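You operate a simulated robot arm through the tools that you are given. There is no shell and no other tool. Be economical: measure what you need, move in short steps, check, and stop when the job is done.

You are at the controls of a simulated robot arm. One attempt, no reset.

JOB
Switch the tester off, slide the foam rack back, seat the tester's motor in the yellow-dot hole.
Fine: switch off before the motor is seated; tester knob to 1; the rack ends at the back of the cart top.
Where things are to end (x, y in the base frame): foam rack within 45 mm of [820, 530].

It is judged by the outcome, as a careful person would: the job done as asked, and still so three seconds after it is handed in. It fails if anything else is knocked over, pushed out of place, dropped, spilled or broken.

ROBOT AND FRAMES
A 5-joint arm with a two-finger parallel gripper on a trunk, on a base that drives. Base frame: it is fixed to the floor where the robot stands at the start and does not move with it; the origin is under the middle of the robot, x ahead of it, y to its left, z up. Units: mm, degrees, N and s.
It reaches about 1134 mm from its shoulder. Its first joint turns from -149.0 to 149.0 degrees. Places, roughly: tester knob [600, 200, 900]; tester switch [500, 200, 900]. Payload 1.57 kg.
Tool frame: the origin (TCP) lies between the finger pads and is the grasp point; the fingertips stand 30 mm ahead of it; z points along the fingers, y is the line along which they close. The gripper opens to 110 mm. The fingers are 24 mm wide and 12 mm thick; the gripper's body (48 by 112 mm) begins 78 mm behind the TCP.
Orientation is told as [roll, pitch, yaw] about the base's x, y, z axes, in that order, counted from this pose: with the fingers straight down and closing along the base's y, the tool's x points along the base's -x, its y along +y and its z along -z.

CONTROLS
- The arm moves only by the tool play_rows. Its argument "steps" is a list of rows, each a list of 7 numbers: the shift along the base's x, y, z in mm, then the turn, a rotation vector about the base's x, y, z in degrees, then the opening, from 0 (shut) to 1 (fully open). In form: [[x, y, z, ax, ay, az, grip], ...]. A call has 1 to 20 rows; each row shifts and turns the commanded pose from where the row before left it. Rows are played at 5 a second. More than 50 mm and 8.6 degrees between two rows, or a gripper value outside its range, and nothing of the call is played. A pose out of reach is approached as far as the arm can. The call stops where the force on the tool passes 90 N (or 10 N more than at its start, if that is more) or the arm is blocked; 0.2 s more then pass. The fingers move at their own pace (about 72 mm/s each) and stop on an object; they squeeze with about 21 N. The grip force told is the motor's: it shows also when the fingers shut on nothing. Time passes only in rows, and 0.2 s behind the last, so rows that do not move let the fingers close. The reply holds the time, the measured pose of the TCP, the force on the tool along the base axes, the opening and the grip force, in the units named above and with some noise, with the torque about the TCP (base axes, N m) and any sound that the robot's microphone picked up.
- Cameras (640 x 400 px; columns grow to the right, rows downward): "scene" is now at [25.1, 207.2, 1867]; the picture's right is [0.27, -0.96, 0.00], its down [-0.81, -0.23, -0.54] and it looks along [0.52, 0.14, -0.84] (base axes); focal length 259 px, centre (320, 200). "wrist" rides on the gripper at [70, 16, -141] in the tool frame; the picture's right is [-0.23, 0.97, 0.00], its down [-0.86, -0.20, -0.48] and it looks along [-0.47, -0.11, 0.88] (tool axes); focal length 222 px, centre (320, 200). There is no depth. A picture from a camera that has moved, and an enlarged one, comes with that camera's place and axes in the base frame and with its lens.
- get_image(camera): a new picture of that camera. It takes no simulated time.
- move_column(by): slides the trunk up (or, below 0, down) by that many mm; the arm and the scene camera ride with it, the base frame stays. It gives what a move gives, with no picture.
- base_move(legs): drives the robot by 1 to 6 legs, each [ahead, turn to the left] in mm and degrees, along the robot's own axes; the way and the turn of a leg run together, so that a leg with both is an arc; at most 1500 mm and 180 degrees a leg. The arm and the cameras ride along, it lands a little off, and it stops where it bumps. It gives what a move gives.
- pan_tilt(pan, tilt): turns the head with the scene camera to pan (to the left, within 155 degrees either way) and tilt (down, from -29 to 69), counted from straight ahead of the robot. It gives what a move gives.
- close_up(camera, box): a new picture of the part [left, top, right, bottom] of that camera's present view, enlarged. It takes no simulated time.
- job_done(): hands the job in; it is judged then, once.

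Go step by step. Nothing tells you exact positions but the pictures and the camera data: compare them with the known pose of the tool, close in by small moves and look again before you grip or let go. The budget is 120 turns and 90 pictures, counting those below and the enlarged ones. Unless the task says otherwise, let go and move clear before handing in, and close with one line.

The tools are called after "Emit:" as name(argument=value, ...) on one line, values as JSON. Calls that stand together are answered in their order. play_rows: Moves the arm, as the interface text tells. Its arguments: {"type":"object","properties":{"steps":{"type":"array","items":{"type":"array","items":{"type":"number"}}}},"required":["steps"]} The other tools are called the same way: move_column (by) slides the trunk up or down; base_move (legs) drives the base; pan_tilt (pan, tilt) turns the head that bears the scene camera; get_image (camera) takes a picture; close_up (camera, box) takes an enlarged picture of a part of a camera's view; job_done () hands the job in.

At the start:

```text
time_s: 0.0
tcp_pos: [656.6, 91.1, 1166.5]
tcp_rot: [-0.1, 0.0, -1.3]
contact_force: [0.2, -1.5, -0.1]
ft_torque: [-0.01, -0.02, -0.01]
finger_gap: 110.0
grasp_force: 0.1
trunk travel left (down, up): [-900.0, 70.0]
robot x, y, heading: [0.4, 22.1, 0.1]
head pan, tilt: [15.6, 57.4]
```

scene: 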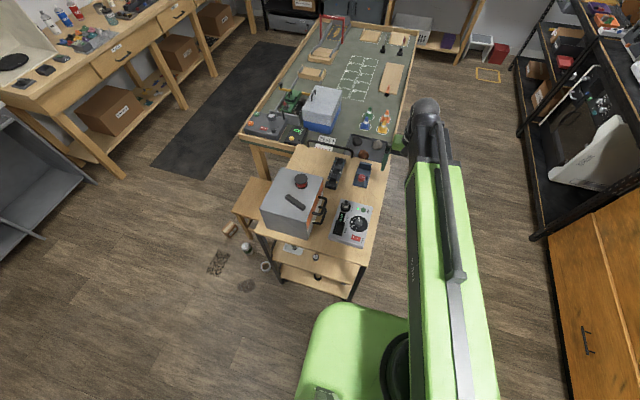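
wrist: 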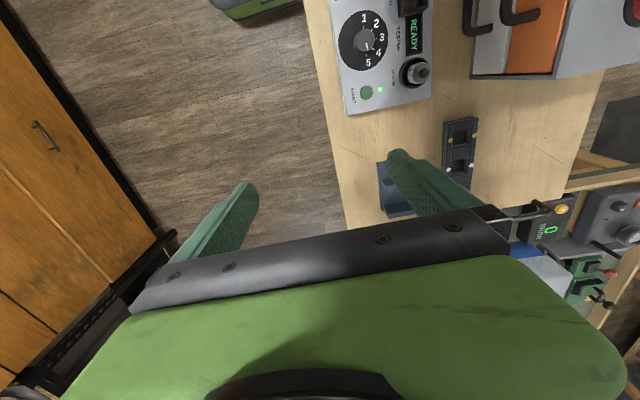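

The cart holds a grey box, a tester with knob and a switch lever, and some small racks. I'll enlarge the cart area to identify the parts.

Emit:
close_up(camera="scene", box=[240, 130, 400, 300])

Emit:
close_up(camera="wrist", box=[300, 0, 640, 240])

Emit:
close_up(camera="scene", box=[300, 130, 400, 190])

```text
2.35 times, centred on (320, 215) of scene
camera zoom: at [25.1, 207.2, 1867.0], right [0.27, -0.96, 0.0], down [-0.81, -0.23, -0.54], along [0.52, 0.14, -0.84], focal length 609 px, centre (320, 165)
```

zoom: 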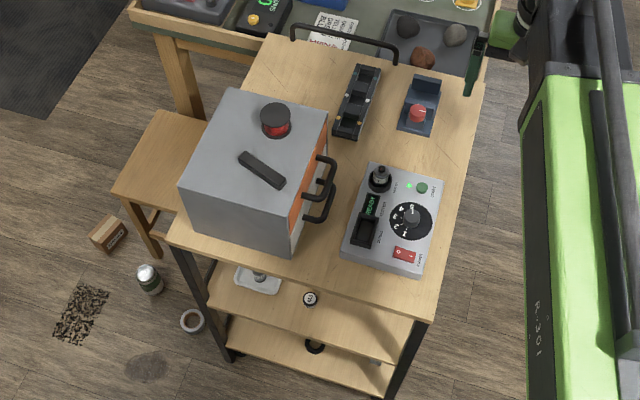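

```text
1.67 times, centred on (470, 120) of wrist
camera zoom: at [586.4, 107.8, 1307.7], right [0.25, 0.97, 0.0], down [0.85, -0.22, 0.48], along [0.46, -0.12, -0.88], focal length 370 px, centre (70, 333)
```

zoom: 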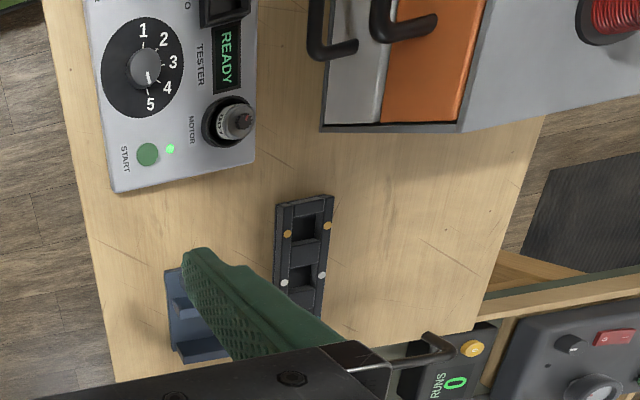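

```text
6.40 times, centred on (350, 160) of scene
camera zoom: at [25.1, 207.2, 1867.0], right [0.27, -0.96, 0.0], down [-0.81, -0.23, -0.54], along [0.52, 0.14, -0.84], focal length 1657 px, centre (128, 456)
```

zoom: 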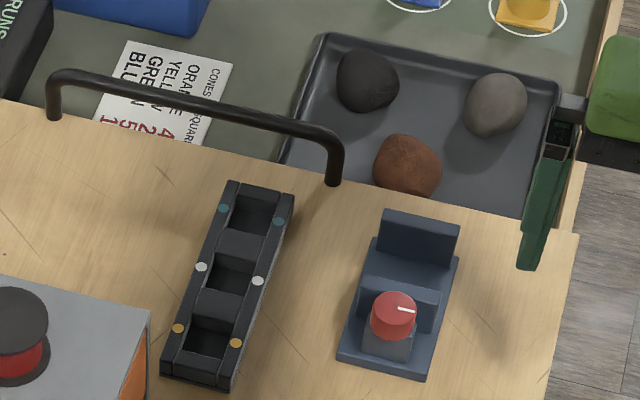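

The tester (knob, red power switch, motor in its socket) is around (550,180); the foam rack is the black three-hole strip at about (810,340), to go to +y by ~190. I'll bring the wrist camera back over the tester for a better look.

Emit:
play_rows(steps=[[-40, 25, 0, 0, 0, 0, 1], [-40, 25, 0, 0, 0, 0, 1], [-40, 25, 0, 0, 0, 0, 1], [-40, 25, 0, 0, 0, 0, 1], [-30, 10, 0, 0, 0, 0, 1]])

Emit:
get_image(camera="wrist")

Emit:
get_image(camera="scene")

```text
time_s: 1.2
tcp_pos: [531.9, 225.9, 1166.6]
tcp_rot: [-0.1, 0.1, -1.2]
contact_force: [0.4, 0.4, -0.4]
ft_torque: [0.0, 0.02, -0.02]
finger_gap: 110.0
grasp_force: 0.1
out of reach, approached as far as the arm can: row 3, 4, 5
trunk travel left (down, up): [-900.0, 70.0]
robot x, y, heading: [-1.8, 23.0, 0.1]
head pan, tilt: [15.6, 57.4]
```

```text
84 pictures are left
camera wrist: at [462.0, 242.6, 1307.8], right [0.25, 0.97, 0.0], down [0.85, -0.22, 0.48], along [0.46, -0.12, -0.88], focal length 222 px, centre (320, 200)
```

wrist: 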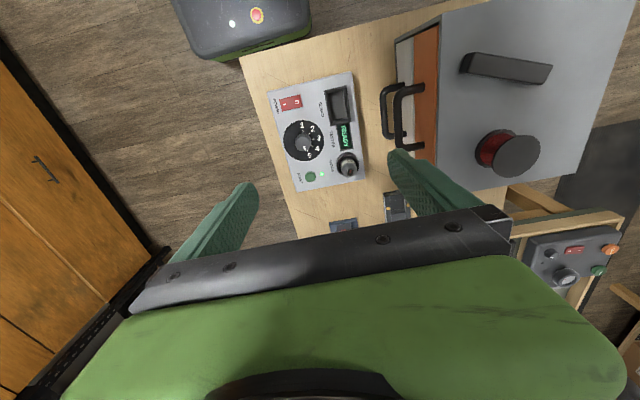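

```text
83 pictures are left
camera scene: at [25.0, 207.7, 1866.9], right [0.27, -0.96, 0.0], down [-0.81, -0.23, -0.54], along [0.52, 0.14, -0.84], focal length 259 px, centre (320, 200)
```

scene: 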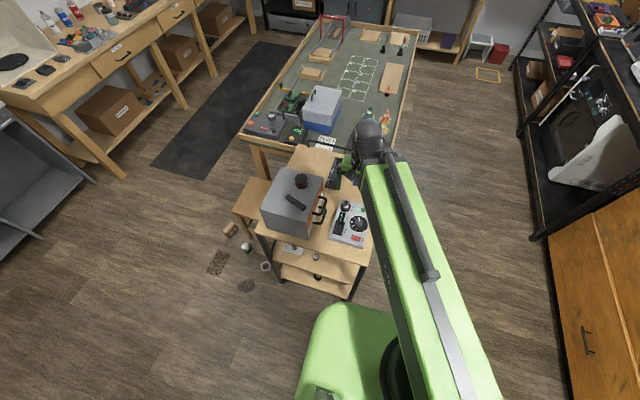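

The arm cannot come closer than ~530 from its axis here, so the tester will need the base backed up later; the rack is better handled from here. I'll look at the rack first.

Emit:
play_rows(steps=[[40, 15, 0, 0, 0, 0, 1], [40, 15, 0, 0, 0, 0, 1], [40, 15, 0, 0, 0, 0, 1], [40, 15, 0, 0, 0, 0, 1], [20, 10, 0, 0, 0, 0, 1]])

Emit:
get_image(camera="wrist")

```text
time_s: 2.4
tcp_pos: [716.0, 294.8, 1166.5]
tcp_rot: [-0.1, 0.1, -1.2]
contact_force: [0.7, -0.4, -0.3]
ft_torque: [-0.01, -0.02, 0.03]
finger_gap: 109.8
grasp_force: 0.1
trunk travel left (down, up): [-900.0, 70.0]
robot x, y, heading: [2.6, 17.7, 0.0]
head pan, tilt: [15.6, 57.4]
```

```text
82 pictures are left
camera wrist: at [645.8, 311.6, 1307.6], right [0.25, 0.97, 0.0], down [0.85, -0.22, 0.48], along [0.46, -0.12, -0.88], focal length 222 px, centre (320, 200)
```

wrist: 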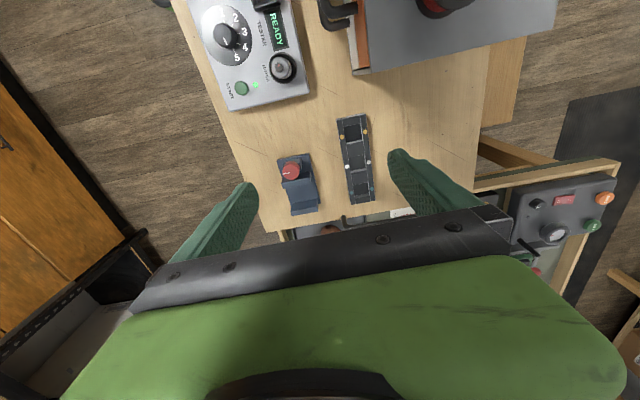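

The rack top is around z≈895, centre ≈(797,342), lying roughly along x (slightly yawed). I'll move above it with a narrower opening and check.

Emit:
play_rows(steps=[[30, 15, -30, 0, 0, -1, 0.85], [30, 15, -40, 0, 0, -1, 0.85], [20, 15, -40, 0, 0, -1, 0.85], [0, 0, -40, 0, 0, 0, 0.85], [0, 0, 0, 0, 0, 0, 0.85]])

Emit:
get_image(camera="wrist")

Emit:
close_up(camera="scene", box=[260, 120, 420, 220])

```text
refused: row 2 steps farther than a row can; nothing moved
```

```text
81 pictures are left
camera wrist: at [645.8, 311.6, 1307.6], right [0.25, 0.97, 0.0], down [0.85, -0.22, 0.48], along [0.46, -0.12, -0.88], focal length 222 px, centre (320, 200)
```

wrist: 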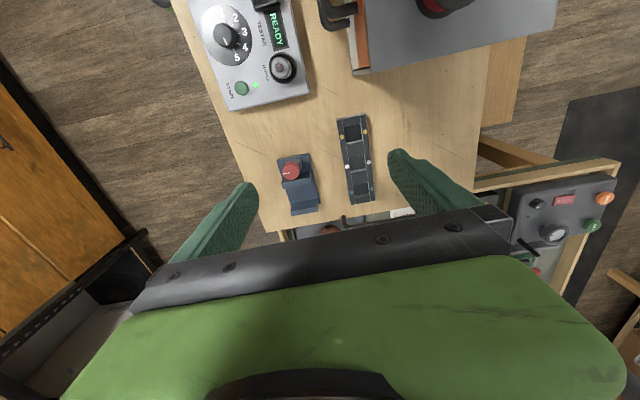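

```text
4.00 times, centred on (340, 170) of scene
camera zoom: at [25.3, 207.6, 1866.9], right [0.27, -0.96, 0.0], down [-0.81, -0.23, -0.54], along [0.52, 0.14, -0.84], focal length 1036 px, centre (240, 320)
```

zoom: 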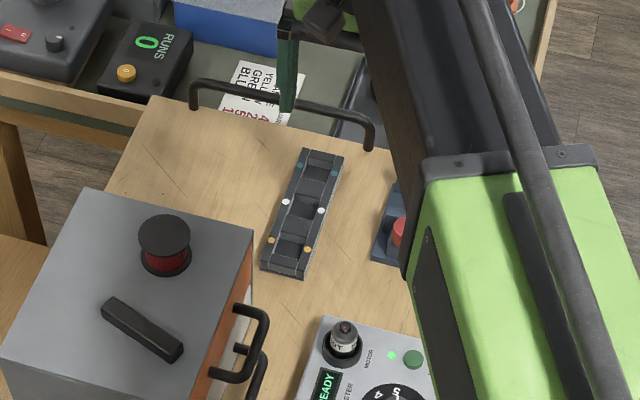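

Steps are capped at 50 mm total, so I'll use smaller ones towards above the rack.

Emit:
play_rows(steps=[[25, 15, -25, 0, 0, -1, 0.85], [25, 15, -35, 0, 0, -1, 0.85], [20, 12, -40, 0, 0, -1, 0.85], [8, 5, -40, 0, 0, 0, 0.85], [0, 0, 0, 0, 0, 0, 0.85]])

Emit:
get_image(camera="wrist")

Emit:
close_up(camera="scene", box=[260, 120, 420, 220])

```text
time_s: 3.6
tcp_pos: [793.3, 344.0, 1167.5]
tcp_rot: [0.1, 0.1, -4.3]
contact_force: [-0.4, 0.4, 0.4]
ft_torque: [0.01, 0.05, 0.0]
finger_gap: 93.5
grasp_force: 0.1
out of reach, approached as far as the arm can: row 1, 2, 3, 4
trunk travel left (down, up): [-900.0, 70.0]
robot x, y, heading: [-2.7, 20.4, -0.3]
head pan, tilt: [15.6, 57.4]
```

```text
79 pictures are left
camera wrist: at [723.7, 364.1, 1307.7], right [0.3, 0.95, 0.0], down [0.84, -0.26, 0.48], along [0.46, -0.14, -0.88], focal length 222 px, centre (320, 200)
```

wrist: 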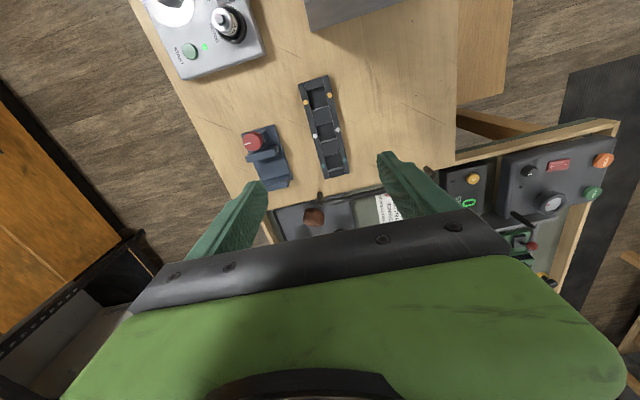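

```text
4.00 times, centred on (340, 170) of scene
camera zoom: at [25.2, 207.2, 1867.0], right [0.27, -0.96, 0.0], down [-0.81, -0.23, -0.54], along [0.52, 0.14, -0.84], focal length 1036 px, centre (240, 320)
```

zoom: 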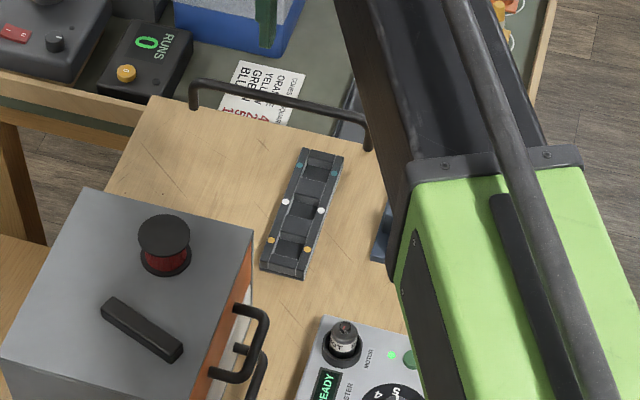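

Alignment is plausible; the arm can't go lower at this trunk height, so I'll lower the trunk and look again.

Emit:
move_column(by=-150)

Emit:
get_image(camera="wrist")

Emit:
get_image(camera="scene")

```text
time_s: 5.3
tcp_pos: [792.9, 343.2, 1017.0]
tcp_rot: [0.0, 0.0, -4.4]
contact_force: [-0.3, 0.9, -0.4]
ft_torque: [0.01, 0.01, 0.05]
finger_gap: 93.2
grasp_force: 0.1
trunk travel left (down, up): [-750.0, 220.0]
robot x, y, heading: [1.7, 23.1, -0.1]
head pan, tilt: [15.6, 57.4]
```

```text
77 pictures are left
camera wrist: at [723.7, 364.0, 1157.8], right [0.3, 0.95, 0.0], down [0.84, -0.26, 0.48], along [0.46, -0.14, -0.88], focal length 222 px, centre (320, 200)
```

wrist: 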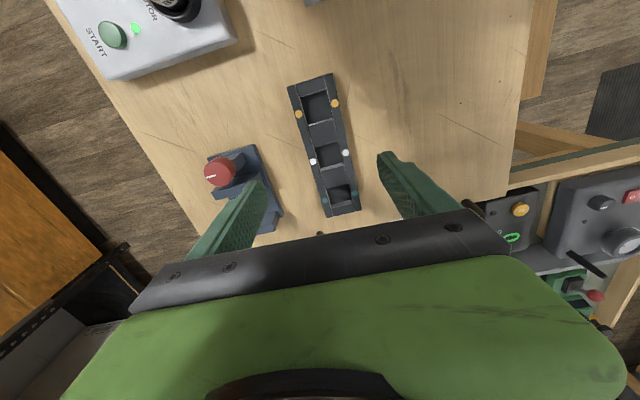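

```text
76 pictures are left
camera scene: at [25.1, 207.1, 1717.0], right [0.27, -0.96, 0.0], down [-0.81, -0.23, -0.54], along [0.52, 0.14, -0.84], focal length 259 px, centre (320, 200)
```

scene: 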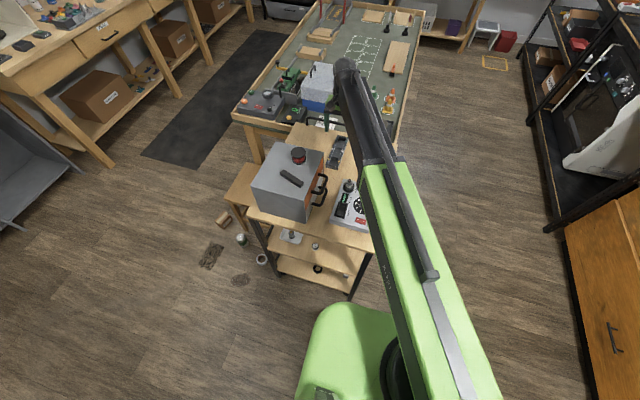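

The arm is a horizontal boom; its underside at working height would foul the grey box (top ≈1040, spool ≈1085) when reaching (820,530) from here. I'll raise the arm, retract it, and drive round to the right of the cart, where everything is within reach without crossing the box.

Emit:
move_column(by=220)

Emit:
play_rows(steps=[[-45, -18, 0, 0, 0, 0, 0.85], [-45, -18, 0, 0, 0, 0, 0.85], [-45, -18, 0, 0, 0, 0, 0.85], [-45, -18, 0, 0, 0, 0, 0.85]])

Emit:
base_move(legs=[[-150, 0], [0, -30.5]])

Emit:
get_image(camera="scene")

```text
time_s: 7.7
tcp_pos: [792.8, 343.5, 1236.4]
tcp_rot: [0.0, 0.0, -4.4]
contact_force: [-0.4, -0.4, -0.4]
ft_torque: [0.03, 0.03, 0.0]
finger_gap: 93.5
grasp_force: 0.1
trunk travel left (down, up): [-970.0, 0.0]
robot x, y, heading: [0.9, 21.5, 0.2]
head pan, tilt: [15.6, 57.4]
```

```text
time_s: 8.7
tcp_pos: [612.7, 268.9, 1236.9]
tcp_rot: [0.0, 0.0, -4.2]
contact_force: [0.2, -0.6, 0.4]
ft_torque: [0.03, -0.03, 0.0]
finger_gap: 93.4
grasp_force: 0.0
trunk travel left (down, up): [-970.0, 0.0]
robot x, y, heading: [3.2, 16.0, -0.1]
head pan, tilt: [15.6, 57.4]
```

```text
time_s: 11.5
tcp_pos: [510.9, -75.1, 1236.5]
tcp_rot: [0.1, 0.1, -34.2]
contact_force: [1.4, 0.1, 0.1]
ft_torque: [0.08, 0.03, -0.02]
finger_gap: 93.4
grasp_force: 0.1
trunk travel left (down, up): [-970.0, 0.0]
robot x, y, heading: [-152.2, 9.5, -29.5]
head pan, tilt: [15.6, 57.4]
```

```text
75 pictures are left
camera scene: at [-36.6, 151.9, 1937.2], right [-0.24, -0.97, 0.0], down [-0.82, 0.21, -0.54], along [0.52, -0.13, -0.84], focal length 259 px, centre (320, 200)
```

scene: 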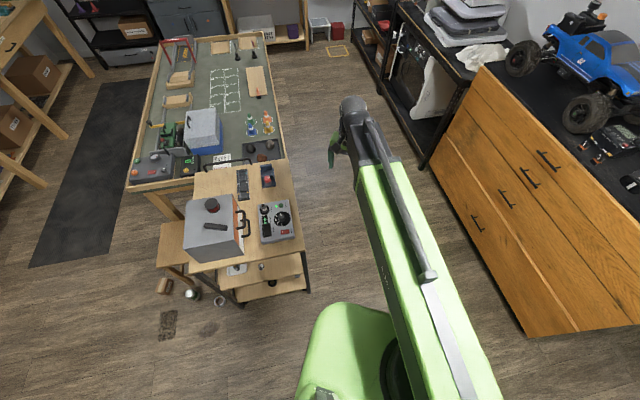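

Clear floor ahead on the right side. Driving to about (600,-425) and turning to face the cart.

Emit:
base_move(legs=[[868, 0], [0, 119.5]])

Emit:
pan_tilt(pan=0, tilt=57)

Emit:
get_image(camera="scene")

Emit:
get_image(camera="wrist")

```text
time_s: 21.2
tcp_pos: [335.4, 176.5, 1235.7]
tcp_rot: [-0.1, 0.0, 86.9]
contact_force: [0.1, 0.0, 0.6]
ft_torque: [-0.04, 0.07, 0.01]
finger_gap: 93.5
grasp_force: 0.1
trunk travel left (down, up): [-970.0, 0.0]
robot x, y, heading: [557.0, -434.8, 91.1]
head pan, tilt: [15.6, 57.4]
```

```text
time_s: 22.0
tcp_pos: [332.7, 175.7, 1236.1]
tcp_rot: [-0.1, 0.1, 86.9]
contact_force: [-0.2, 0.6, 0.1]
ft_torque: [0.0, -0.05, 0.01]
finger_gap: 93.3
grasp_force: 0.0
trunk travel left (down, up): [-970.0, 0.0]
robot x, y, heading: [557.1, -435.7, 90.6]
head pan, tilt: [0.0, 57.0]
```

```text
74 pictures are left
camera scene: at [388.3, -412.4, 1937.1], right [1.0, 0.02, 0.0], down [0.01, -0.84, -0.54], along [-0.01, 0.54, -0.84], focal length 259 px, centre (320, 200)
```

scene: 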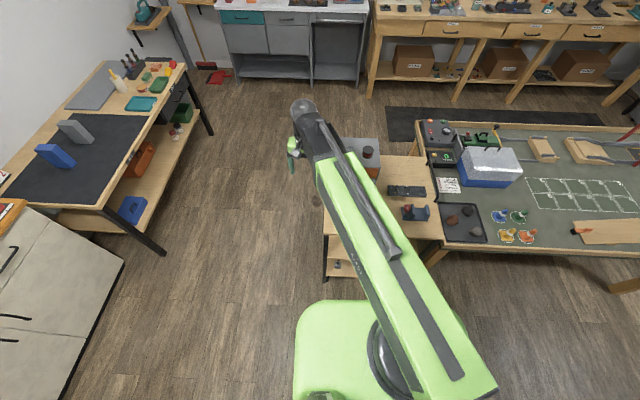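

```text
73 pictures are left
camera wrist: at [311.6, 106.0, 1377.2], right [-0.96, 0.28, 0.0], down [0.24, 0.84, 0.48], along [0.13, 0.46, -0.88], focal length 222 px, centre (320, 200)
```

wrist: 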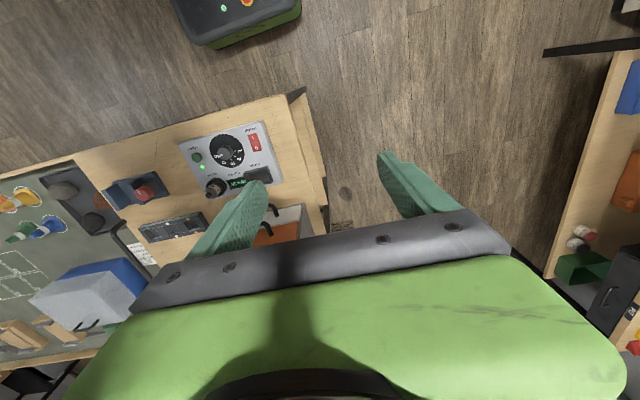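

I'm at (557,-435) facing the cart. Next I bring the tool over the tester for a close look at the power switch.

Emit:
play_rows(steps=[[45, -8, 0, 0, 0, 0, 0.5], [45, -8, 0, 0, 0, 0, 0.5], [45, -8, 0, 0, 0, 0, 0.2], [45, -8, 0, 0, 0, 0, 0], [0, -8, 0, 0, 0, 0, 0]])

Emit:
move_column(by=-150)

Emit:
get_image(camera="wrist")

Emit:
get_image(camera="scene")

```text
time_s: 23.2
tcp_pos: [513.4, 138.8, 1236.6]
tcp_rot: [-0.1, 0.0, 87.0]
contact_force: [-0.5, 0.6, -0.6]
ft_torque: [0.0, 0.0, -0.03]
finger_gap: 0.0
grasp_force: 21.0
trunk travel left (down, up): [-970.0, 0.0]
robot x, y, heading: [563.7, -434.4, 90.8]
head pan, tilt: [0.0, 57.0]
```

```text
time_s: 25.0
tcp_pos: [513.2, 138.7, 1087.0]
tcp_rot: [0.0, 0.1, 86.8]
contact_force: [0.5, -0.4, -0.6]
ft_torque: [0.02, 0.02, -0.02]
finger_gap: 0.0
grasp_force: 21.0
trunk travel left (down, up): [-820.0, 150.0]
robot x, y, heading: [558.8, -432.4, 90.9]
head pan, tilt: [0.0, 57.0]
```

```text
72 pictures are left
camera wrist: at [492.8, 69.1, 1227.7], right [-0.96, 0.28, 0.0], down [0.24, 0.84, 0.48], along [0.13, 0.46, -0.88], focal length 222 px, centre (320, 200)
```

wrist: 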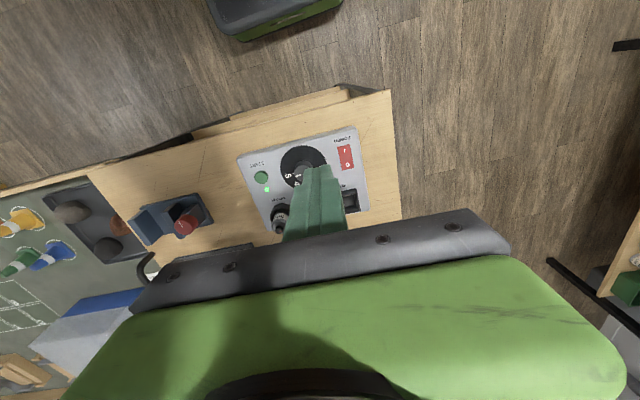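

```text
71 pictures are left
camera scene: at [390.9, -412.4, 1787.4], right [1.0, 0.01, 0.0], down [0.01, -0.84, -0.54], along [-0.01, 0.54, -0.84], focal length 259 px, centre (320, 200)
```

scene: 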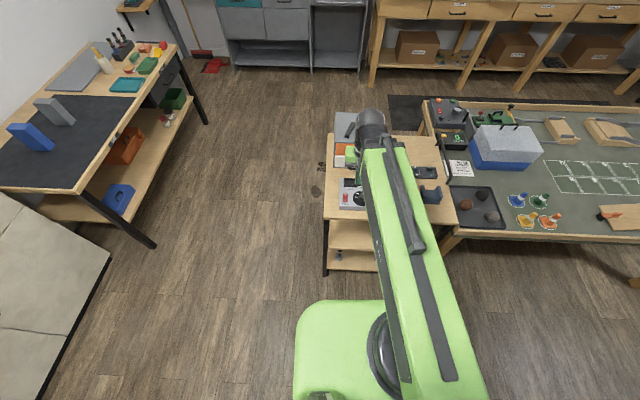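

Emit:
close_up(camera="wrist", box=[220, 110, 390, 240])

Emit:
close_up(camera="scene", box=[320, 165, 380, 215])

```text
3.08 times, centred on (305, 175) of wrist
camera zoom: at [492.8, 69.1, 1227.7], right [-0.96, 0.28, 0.0], down [0.24, 0.84, 0.48], along [0.13, 0.46, -0.88], focal length 684 px, centre (366, 277)
```

zoom: 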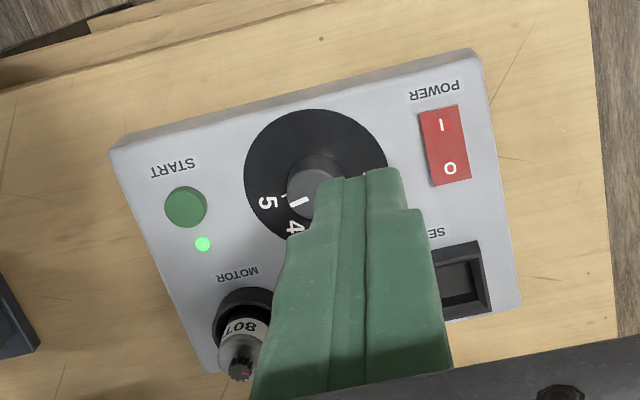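

```text
8.00 times, centred on (350, 190) of scene
camera zoom: at [390.9, -412.4, 1787.4], right [1.0, 0.01, 0.0], down [0.01, -0.84, -0.54], along [-0.01, 0.54, -0.84], focal length 2071 px, centre (80, 280)
```

zoom: 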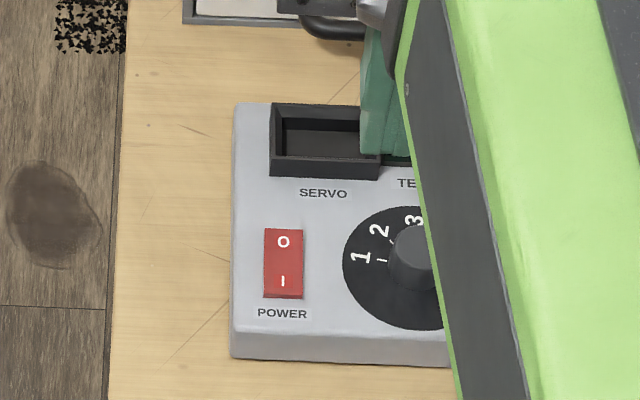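

The rocker's O end is at about (484,185). I'll move toward it and test whether the arm can do z shifts at all.

Emit:
play_rows(steps=[[-15, 20, 0, 0, 0, 0, 0], [-14, 20, 0, 0, 0, 0, 0], [0, 0, -20, 0, 0, 0, 0]])

Emit:
get_image(camera="wrist")

```text
time_s: 25.8
tcp_pos: [484.0, 178.2, 1087.3]
tcp_rot: [0.0, 0.3, 87.0]
contact_force: [0.0, -0.5, 0.1]
ft_torque: [0.02, -0.01, 0.0]
finger_gap: 0.3
grasp_force: 21.3
out of reach, approached as far as the arm can: row 3
trunk travel left (down, up): [-820.0, 150.0]
robot x, y, heading: [557.3, -433.8, 91.1]
head pan, tilt: [0.0, 57.0]
```

```text
68 pictures are left
camera wrist: at [462.6, 108.9, 1227.7], right [-0.96, 0.28, 0.0], down [0.24, 0.84, 0.48], along [0.13, 0.46, -0.88], focal length 222 px, centre (320, 200)
```

wrist: 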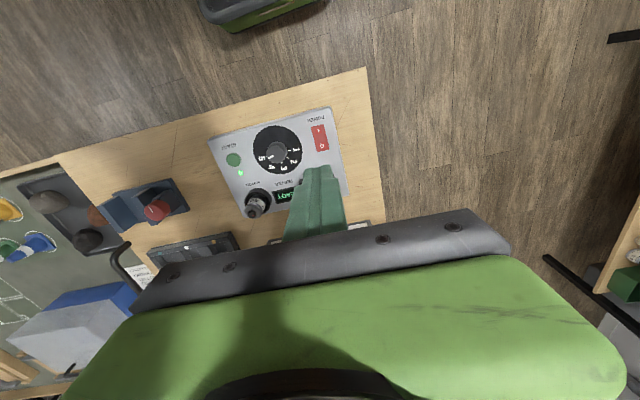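

Only the trunk can lower the vertical tool, so presses will be done with small trunk steps. Lowering partway and re-measuring.

Emit:
move_column(by=-95)

Emit:
close_up(camera="wrist", box=[180, 40, 420, 240])

Emit:
close_up(camera="scene", box=[310, 145, 400, 215])

```text
time_s: 27.1
tcp_pos: [483.0, 177.3, 991.7]
tcp_rot: [0.0, 0.0, 86.9]
contact_force: [0.2, 0.7, -0.9]
ft_torque: [-0.02, 0.0, -0.01]
finger_gap: 0.0
grasp_force: 20.8
trunk travel left (down, up): [-725.0, 245.0]
robot x, y, heading: [562.1, -432.9, 90.8]
head pan, tilt: [0.0, 57.0]
```

```text
2.00 times, centred on (300, 140) of wrist
camera zoom: at [462.7, 108.9, 1132.7], right [-0.96, 0.28, 0.0], down [0.24, 0.84, 0.48], along [0.13, 0.46, -0.88], focal length 444 px, centre (360, 320)
```

zoom: 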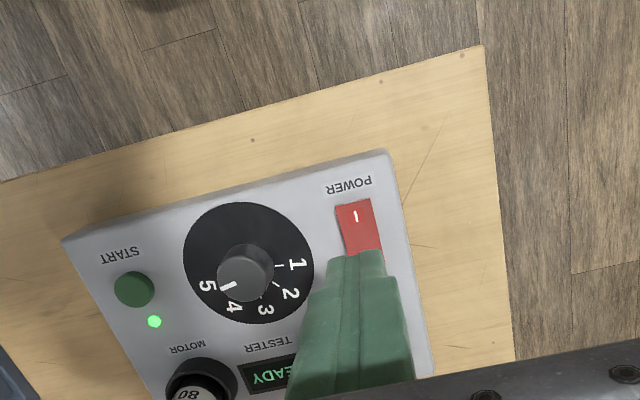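

```text
5.71 times, centred on (355, 180) of scene
camera zoom: at [390.9, -412.4, 1692.4], right [1.0, 0.01, 0.0], down [0.01, -0.84, -0.54], along [-0.01, 0.54, -0.84], focal length 1480 px, centre (120, 314)
```

zoom: 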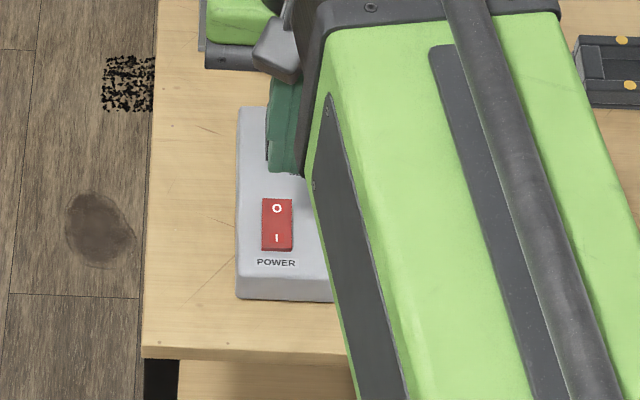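

The O mark is at about (484,195,893), I at (483,172). I'll align the closed fingers just beyond the O end and lower to near contact.

Emit:
play_rows(steps=[[1, 22, 0, 0, 0, 0, 0], [0, 0, 0, 0, 0, 0, 0]])

Emit:
move_column(by=-50)

Emit:
close_up(camera="wrist", box=[220, 100, 420, 260])

Emit:
close_up(camera="scene", box=[310, 145, 370, 215])

```text
time_s: 27.6
tcp_pos: [484.9, 200.6, 991.4]
tcp_rot: [0.0, 0.1, 86.8]
contact_force: [-0.2, 0.6, 0.8]
ft_torque: [0.0, 0.01, 0.0]
finger_gap: 0.0
grasp_force: 20.9
trunk travel left (down, up): [-725.0, 245.0]
robot x, y, heading: [559.5, -431.6, 90.9]
head pan, tilt: [0.0, 57.0]
```

```text
time_s: 28.6
tcp_pos: [484.8, 200.0, 942.0]
tcp_rot: [0.0, 0.1, 86.9]
contact_force: [-0.5, 0.5, 0.5]
ft_torque: [0.02, -0.01, 0.01]
finger_gap: 0.0
grasp_force: 21.1
trunk travel left (down, up): [-675.0, 295.0]
robot x, y, heading: [559.7, -431.2, 90.7]
head pan, tilt: [0.0, 57.0]
```

```text
2.50 times, centred on (320, 180) of wrist
camera zoom: at [463.5, 131.3, 1082.7], right [-0.96, 0.28, 0.0], down [0.24, 0.84, 0.48], along [0.13, 0.46, -0.88], focal length 555 px, centre (320, 250)
```

zoom: 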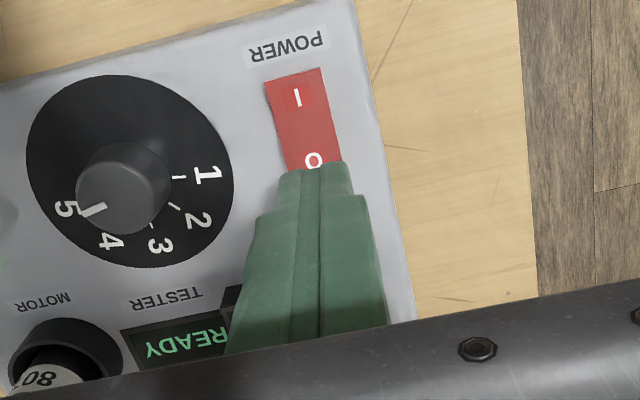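

```text
5.71 times, centred on (340, 180) of scene
camera zoom: at [390.9, -412.4, 1642.3], right [1.0, 0.01, 0.0], down [0.01, -0.84, -0.54], along [-0.01, 0.54, -0.84], focal length 1480 px, centre (206, 314)
```

zoom: 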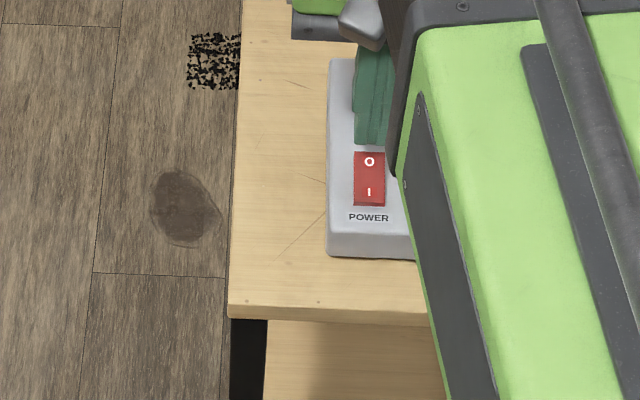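

Tip footprint covers the O end only. Lowering in small steps until the rocker clicks.

Emit:
move_column(by=-12)

Emit:
move_column(by=-4)

Emit:
close_up(camera="wrist", box=[220, 100, 420, 260])

```text
time_s: 29.2
tcp_pos: [484.2, 200.2, 930.4]
tcp_rot: [-0.1, 0.1, 86.8]
contact_force: [0.1, 0.6, 0.1]
ft_torque: [0.0, 0.02, 0.0]
finger_gap: 0.0
grasp_force: 21.4
trunk travel left (down, up): [-663.0, 307.0]
robot x, y, heading: [558.6, -429.9, 90.7]
head pan, tilt: [0.0, 57.0]
```

```text
time_s: 29.7
tcp_pos: [485.3, 201.1, 926.7]
tcp_rot: [0.0, 0.1, 87.0]
contact_force: [0.3, -0.2, 0.0]
ft_torque: [0.02, 0.01, -0.01]
finger_gap: 0.0
grasp_force: 21.3
trunk travel left (down, up): [-659.0, 311.0]
robot x, y, heading: [557.1, -433.2, 90.8]
head pan, tilt: [0.0, 57.0]
```

```text
2.50 times, centred on (320, 180) of wrist
camera zoom: at [463.5, 131.4, 1066.6], right [-0.96, 0.28, 0.0], down [0.24, 0.84, 0.48], along [0.13, 0.46, -0.88], focal length 555 px, centre (320, 250)
```

zoom: 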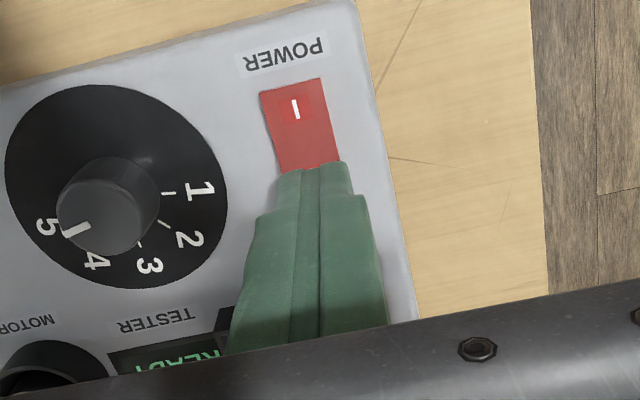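

Emit:
move_column(by=-4)

Emit:
move_column(by=-3)

```text
time_s: 30.2
tcp_pos: [486.2, 200.9, 921.9]
tcp_rot: [0.0, 0.1, 86.9]
contact_force: [0.0, 0.3, -0.4]
ft_torque: [-0.01, 0.05, -0.01]
finger_gap: 0.2
grasp_force: 20.9
trunk travel left (down, up): [-655.0, 315.0]
robot x, y, heading: [556.3, -431.1, 91.0]
head pan, tilt: [0.0, 57.0]
```

```text
time_s: 30.8
tcp_pos: [484.9, 202.0, 920.7]
tcp_rot: [0.0, -0.2, 86.9]
contact_force: [-2.0, 17.1, 49.4]
ft_torque: [-0.09, 0.06, -0.01]
finger_gap: 0.0
grasp_force: 21.0
trunk travel left (down, up): [-652.0, 318.0]
robot x, y, heading: [556.8, -434.3, 90.9]
head pan, tilt: [0.0, 57.0]
```

Contact with ~50 N; checking whether the switch tipped.

Emit:
close_up(camera="wrist", box=[180, 100, 420, 260])

Emit:
close_up(camera="scene", box=[310, 145, 370, 215])

```text
2.50 times, centred on (300, 180) of wrist
camera zoom: at [463.6, 130.5, 1061.3], right [-0.96, 0.28, 0.0], down [0.25, 0.84, 0.48], along [0.13, 0.46, -0.88], focal length 555 px, centre (370, 250)
```

zoom: 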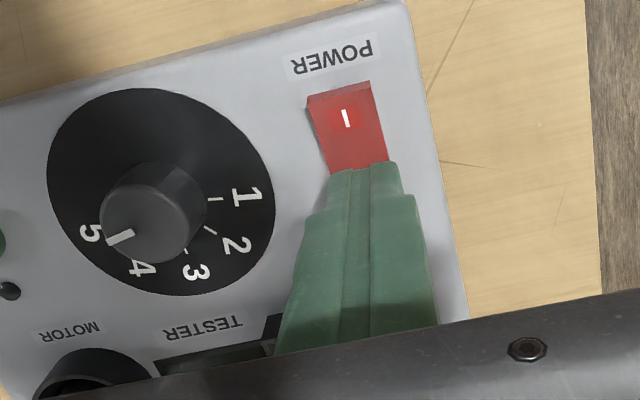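

```text
5.71 times, centred on (340, 180) of scene
camera zoom: at [391.2, -414.8, 1620.2], right [1.0, 0.01, 0.0], down [0.01, -0.84, -0.55], along [-0.01, 0.55, -0.84], focal length 1480 px, centre (206, 314)
```

zoom: 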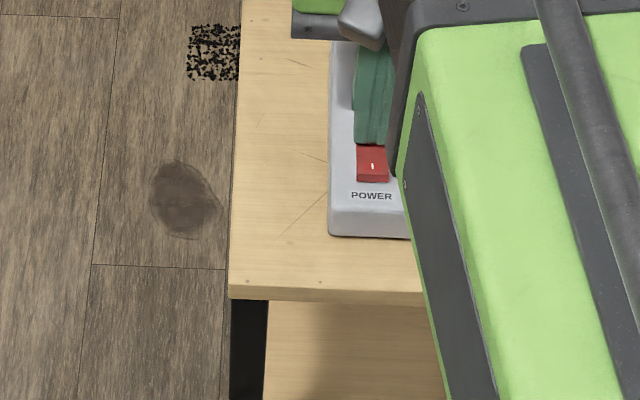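

The display and light are off and the I side is up: switch is off. Next raise, open and position over the knob (about (548,179)), currently at 5; to reach 1 it turns about +144° (counter-clockwise from above).

Emit:
move_column(by=90)

Emit:
play_rows(steps=[[31, -11, 0, 0, 0, 0, 0.5], [31, -11, 0, 0, 0, 0, 0.5], [0, 0, 0, 0, 0, 0, 0.5]])

Emit:
close_up(camera="wrist", box=[200, 80, 440, 230])

```text
time_s: 32.0
tcp_pos: [483.5, 200.6, 1009.0]
tcp_rot: [-0.1, 0.1, 86.9]
contact_force: [-0.3, 0.0, -0.3]
ft_torque: [-0.01, 0.01, 0.0]
finger_gap: 0.0
grasp_force: 21.2
trunk travel left (down, up): [-742.0, 228.0]
robot x, y, heading: [557.7, -433.8, 90.8]
head pan, tilt: [0.0, 57.0]
```

```text
time_s: 32.8
tcp_pos: [547.1, 179.7, 1007.7]
tcp_rot: [-0.1, 0.1, 86.9]
contact_force: [0.6, -0.3, 0.7]
ft_torque: [0.01, -0.03, 0.04]
finger_gap: 54.8
grasp_force: 0.0
trunk travel left (down, up): [-742.0, 228.0]
robot x, y, heading: [559.2, -433.0, 90.9]
head pan, tilt: [0.0, 57.0]
```

```text
2.67 times, centred on (320, 155) of wrist
camera zoom: at [525.8, 109.8, 1149.6], right [-0.96, 0.28, 0.0], down [0.24, 0.84, 0.48], along [0.13, 0.46, -0.88], focal length 592 px, centre (320, 320)
```

zoom: 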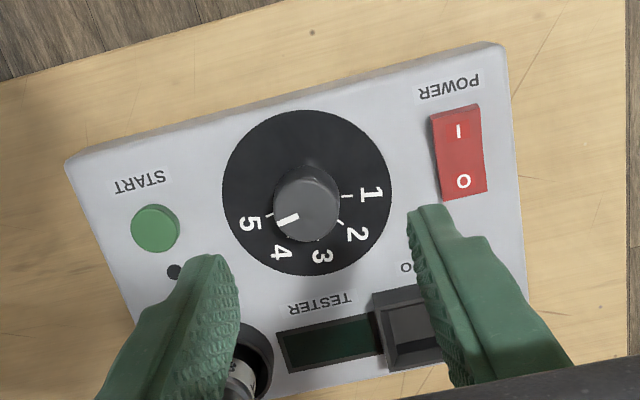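

Ticks show about 37.4° per position, so 5→1 is ≈150° counter-clockwise. Centering on the dial (≈(552,181)) and descending around the knob.

Emit:
play_rows(steps=[[5, 2, 0, 0, 0, 0, 0.45], [0, 0, 0, 0, 0, 0, 0.45]])

Emit:
move_column(by=-70)

Emit:
close_up(camera="wrist", box=[200, 80, 440, 230])

```text
time_s: 33.4
tcp_pos: [552.5, 181.1, 1008.4]
tcp_rot: [0.1, 0.1, 86.9]
contact_force: [-0.6, 0.4, -0.1]
ft_torque: [0.0, -0.05, 0.02]
finger_gap: 49.5
grasp_force: 0.1
trunk travel left (down, up): [-742.0, 228.0]
robot x, y, heading: [559.5, -432.4, 91.1]
head pan, tilt: [0.0, 57.0]
```

```text
time_s: 34.5
tcp_pos: [550.2, 180.2, 938.4]
tcp_rot: [0.1, 0.1, 86.9]
contact_force: [-0.5, -0.3, 0.4]
ft_torque: [-0.01, 0.04, -0.02]
finger_gap: 49.6
grasp_force: 0.1
trunk travel left (down, up): [-672.0, 298.0]
robot x, y, heading: [562.7, -434.0, 90.6]
head pan, tilt: [0.0, 57.0]
```

```text
2.67 times, centred on (320, 155) of wrist
camera zoom: at [530.1, 111.0, 1079.7], right [-0.96, 0.28, 0.0], down [0.24, 0.84, 0.48], along [0.13, 0.46, -0.88], focal length 592 px, centre (320, 320)
```

zoom: 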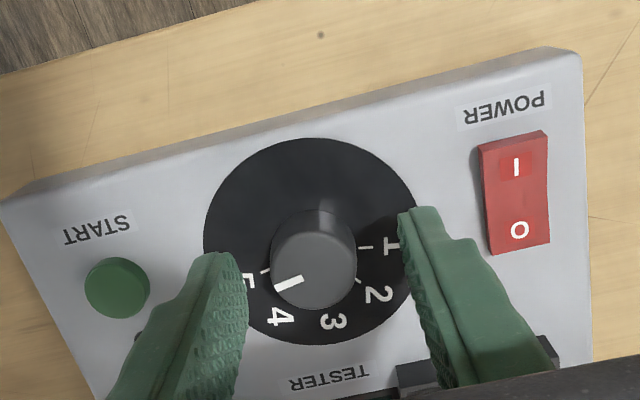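

The fingers straddle the knob well. Lowering the last bit and closing.

Emit:
move_column(by=-14)

Emit:
play_rows(steps=[[0, 0, 0, 0, 0, 0, 0.2], [0, 0, 0, 0, 0, 0, 0.1], [0, 0, 0, 0, 0, 0, 0], [0, 0, 0, 0, 0, 0, 0]])

Emit:
close_up(camera="wrist", box=[200, 80, 440, 230])

```text
time_s: 35.1
tcp_pos: [551.2, 180.2, 924.2]
tcp_rot: [0.0, 0.1, 86.9]
contact_force: [0.1, 0.0, -0.9]
ft_torque: [0.03, -0.02, 0.0]
finger_gap: 49.3
grasp_force: 0.2
trunk travel left (down, up): [-658.0, 312.0]
robot x, y, heading: [558.8, -432.3, 90.8]
head pan, tilt: [0.0, 57.0]
```

```text
time_s: 36.1
tcp_pos: [552.0, 179.5, 925.1]
tcp_rot: [-0.1, 0.1, 86.9]
contact_force: [9.8, -1.4, 3.6]
ft_torque: [-0.03, -0.41, -0.07]
finger_gap: 28.1
grasp_force: 21.2
trunk travel left (down, up): [-658.0, 312.0]
robot x, y, heading: [561.9, -433.4, 90.7]
head pan, tilt: [0.0, 57.0]
```

```text
2.67 times, centred on (320, 155) of wrist
camera zoom: at [531.1, 110.8, 1065.8], right [-0.96, 0.28, 0.0], down [0.25, 0.84, 0.48], along [0.13, 0.46, -0.88], focal length 592 px, centre (320, 320)
```

zoom: 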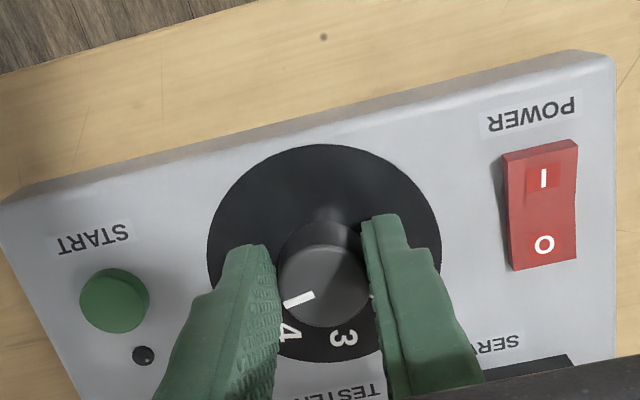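

Gripped (28 mm). Turning a first portion and checking that the knob follows.

Emit:
play_rows(steps=[[1, 0, 0, 0, 0, 0, 0], [0, 0, 0, 0, 0, 7.5, 0], [0, 0, 0, 0, 0, 7.5, 0], [0, 0, 0, 0, 0, 7.5, 0], [0, 0, 0, 0, 0, 7.5, 0], [0, 0, 0, 0, 0, 7.5, 0]])

Emit:
close_up(camera="wrist", box=[200, 80, 440, 230])

```text
time_s: 37.5
tcp_pos: [551.7, 180.9, 924.9]
tcp_rot: [0.0, 0.0, 124.6]
contact_force: [2.8, -1.1, 1.8]
ft_torque: [0.11, -0.02, -0.01]
finger_gap: 28.4
grasp_force: 21.3
trunk travel left (down, up): [-658.0, 312.0]
robot x, y, heading: [560.4, -433.4, 91.1]
head pan, tilt: [0.0, 57.0]
```

```text
2.67 times, centred on (320, 155) of wrist
camera zoom: at [577.1, 113.6, 1065.7], right [-0.93, -0.37, 0.0], down [-0.32, 0.82, 0.48], along [-0.17, 0.45, -0.88], focal length 592 px, centre (320, 320)
```

zoom: 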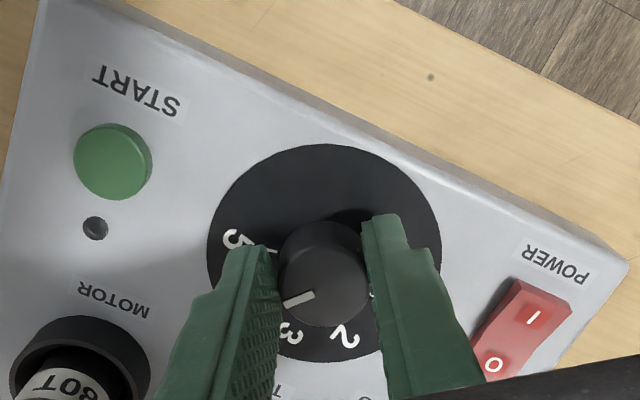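

The knob follows and is now at 4. Turning the remaining 112.5°.

Emit:
play_rows(steps=[[0, 0, 0, 0, 0, 7.5, 0], [0, 0, 0, 0, 0, 7.5, 0], [0, 0, 0, 0, 0, 7.5, 0], [0, 0, 0, 0, 0, 7.5, 0], [0, 0, 0, 0, 0, 7.5, 0], [0, 0, 0, 0, 0, 7.5, 0], [0, 0, 0, 0, 0, 7.5, 0], [0, 0, 0, 0, 0, 7.5, 0], [0, 0, 0, 0, 0, 7.5, 0], [0, 0, 0, 0, 0, 7.5, 0], [0, 0, 0, 0, 0, 7.5, 0], [0, 0, 0, 0, 0, 7.5, 0], [0, 0, 0, 0, 0, 7.5, 0], [0, 0, 0, 0, 0, 7.5, 0], [0, 0, 0, 0, 0, 7.5, 0]])

Emit:
close_up(camera="wrist", box=[200, 80, 440, 230])

```text
time_s: 40.7
tcp_pos: [552.2, 180.1, 924.5]
tcp_rot: [-0.1, 0.1, -122.9]
contact_force: [-3.8, 1.1, 1.5]
ft_torque: [-0.04, 0.06, -0.03]
finger_gap: 28.1
grasp_force: 20.4
trunk travel left (down, up): [-658.0, 312.0]
robot x, y, heading: [558.8, -432.9, 90.8]
head pan, tilt: [0.0, 57.0]
```

```text
2.67 times, centred on (320, 155) of wrist
camera zoom: at [602.3, 228.6, 1065.7], right [0.69, -0.72, 0.0], down [-0.63, -0.61, 0.48], along [-0.34, -0.33, -0.88], focal length 592 px, centre (320, 320)
```

zoom: 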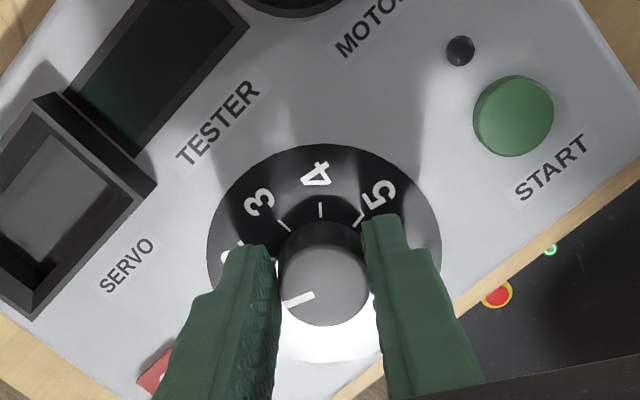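

Turn completed without slip. Opening and lifting to read the pointer.

Emit:
play_rows(steps=[[0, 0, 0, 0, 0, 0, 0.3], [0, 0, 0, 0, 0, 0, 0.45], [0, 0, 0, 0, 0, 0, 0.45]])

Emit:
move_column(by=90)

Emit:
close_up(camera="wrist", box=[180, 40, 460, 230])

```text
time_s: 41.5
tcp_pos: [552.3, 179.4, 924.4]
tcp_rot: [0.0, 0.2, -123.2]
contact_force: [0.0, -1.5, -0.3]
ft_torque: [0.0, 0.01, 0.0]
finger_gap: 49.2
grasp_force: 0.0
trunk travel left (down, up): [-658.0, 312.0]
robot x, y, heading: [555.0, -436.1, 90.5]
head pan, tilt: [0.0, 57.0]
```

```text
time_s: 42.8
tcp_pos: [551.5, 178.8, 1015.9]
tcp_rot: [0.0, 0.1, -123.1]
contact_force: [0.3, 0.3, 0.2]
ft_torque: [-0.01, 0.01, 0.03]
finger_gap: 49.6
grasp_force: 0.0
trunk travel left (down, up): [-748.0, 222.0]
robot x, y, heading: [559.9, -431.0, 90.6]
head pan, tilt: [0.0, 57.0]
```

```text
2.11 times, centred on (320, 135) of wrist
camera zoom: at [602.7, 228.7, 1155.6], right [0.69, -0.72, 0.0], down [-0.63, -0.61, 0.48], along [-0.34, -0.33, -0.88], focal length 468 px, centre (320, 337)
```

zoom: 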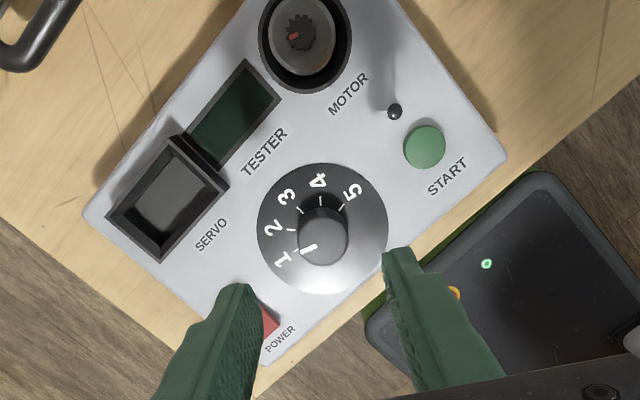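

Pointer is at 1. Now over to the rack (≈(812,350)), turning so the fingers close along y.

Emit:
play_rows(steps=[[32.5, 21.3, 0, 0, 0, -7.4, 0.6], [32.5, 21.3, 0, 0, 0, -7.4, 0.8], [32.5, 21.3, 0, 0, 0, -7.4, 0.8], [32.5, 21.3, 0, 0, 0, -7.4, 0.8], [32.5, 21.3, 0, 0, 0, -7.4, 0.8], [32.5, 21.3, 0, 0, 0, -7.4, 0.8], [32.5, 21.3, 0, 0, 0, -7.4, 0.8], [32.5, 21.3, 0, 0, 0, -7.4, 0.8]])

Emit:
get_image(camera="wrist")

Emit:
get_image(camera="scene")

```text
time_s: 44.5
tcp_pos: [815.2, 350.0, 1015.0]
tcp_rot: [0.0, 0.1, 177.6]
contact_force: [-0.8, 1.3, 0.1]
ft_torque: [0.0, -0.01, 0.01]
finger_gap: 88.3
grasp_force: 0.0
trunk travel left (down, up): [-748.0, 222.0]
robot x, y, heading: [551.6, -434.1, 90.6]
head pan, tilt: [0.0, 57.0]
```

```text
54 pictures are left
camera wrist: at [883.1, 330.4, 1155.4], right [-0.27, -0.96, 0.0], down [-0.85, 0.23, 0.48], along [-0.46, 0.13, -0.88], focal length 222 px, centre (320, 200)
```

wrist: 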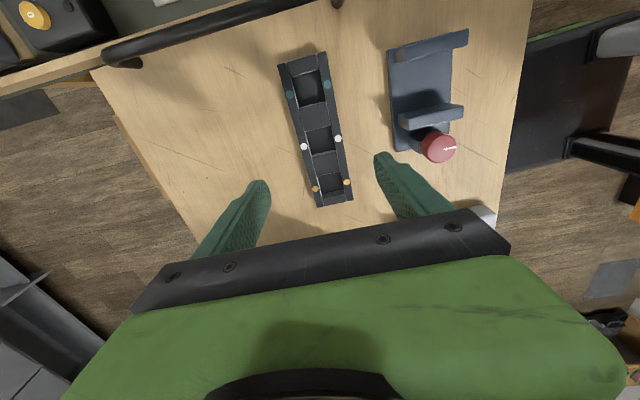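

```text
53 pictures are left
camera scene: at [391.3, -411.9, 1715.4], right [1.0, 0.01, 0.0], down [0.01, -0.84, -0.54], along [-0.01, 0.54, -0.84], focal length 259 px, centre (320, 200)
```

scene: 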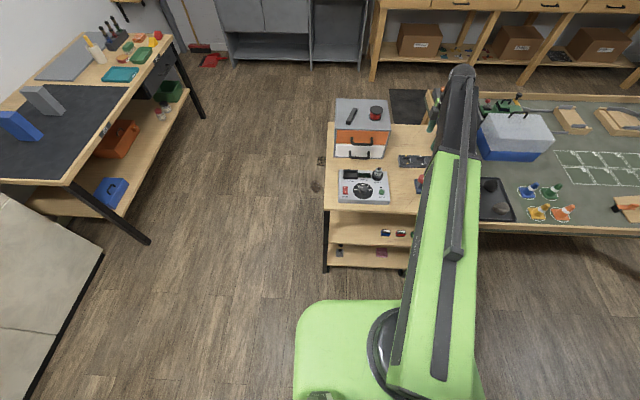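

The rack's centre is ≈(816,348), aligned with the tool. Lowering in two steps.

Emit:
move_column(by=-95)

Emit:
get_image(camera="wrist")

```text
time_s: 45.8
tcp_pos: [815.2, 350.4, 919.3]
tcp_rot: [0.0, 0.1, 177.9]
contact_force: [-0.5, -0.4, -0.1]
ft_torque: [0.0, 0.04, 0.01]
finger_gap: 87.9
grasp_force: 0.0
trunk travel left (down, up): [-653.0, 317.0]
robot x, y, heading: [560.4, -432.8, 90.8]
head pan, tilt: [0.0, 57.0]
```

```text
52 pictures are left
camera wrist: at [882.2, 329.9, 1060.7], right [-0.27, -0.96, 0.0], down [-0.85, 0.23, 0.48], along [-0.46, 0.13, -0.88], focal length 222 px, centre (320, 200)
```

wrist: 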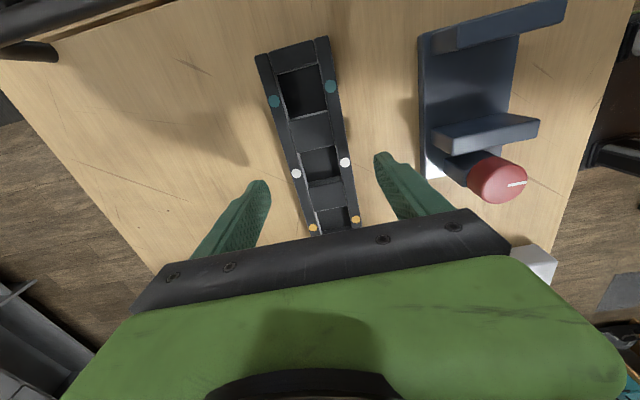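

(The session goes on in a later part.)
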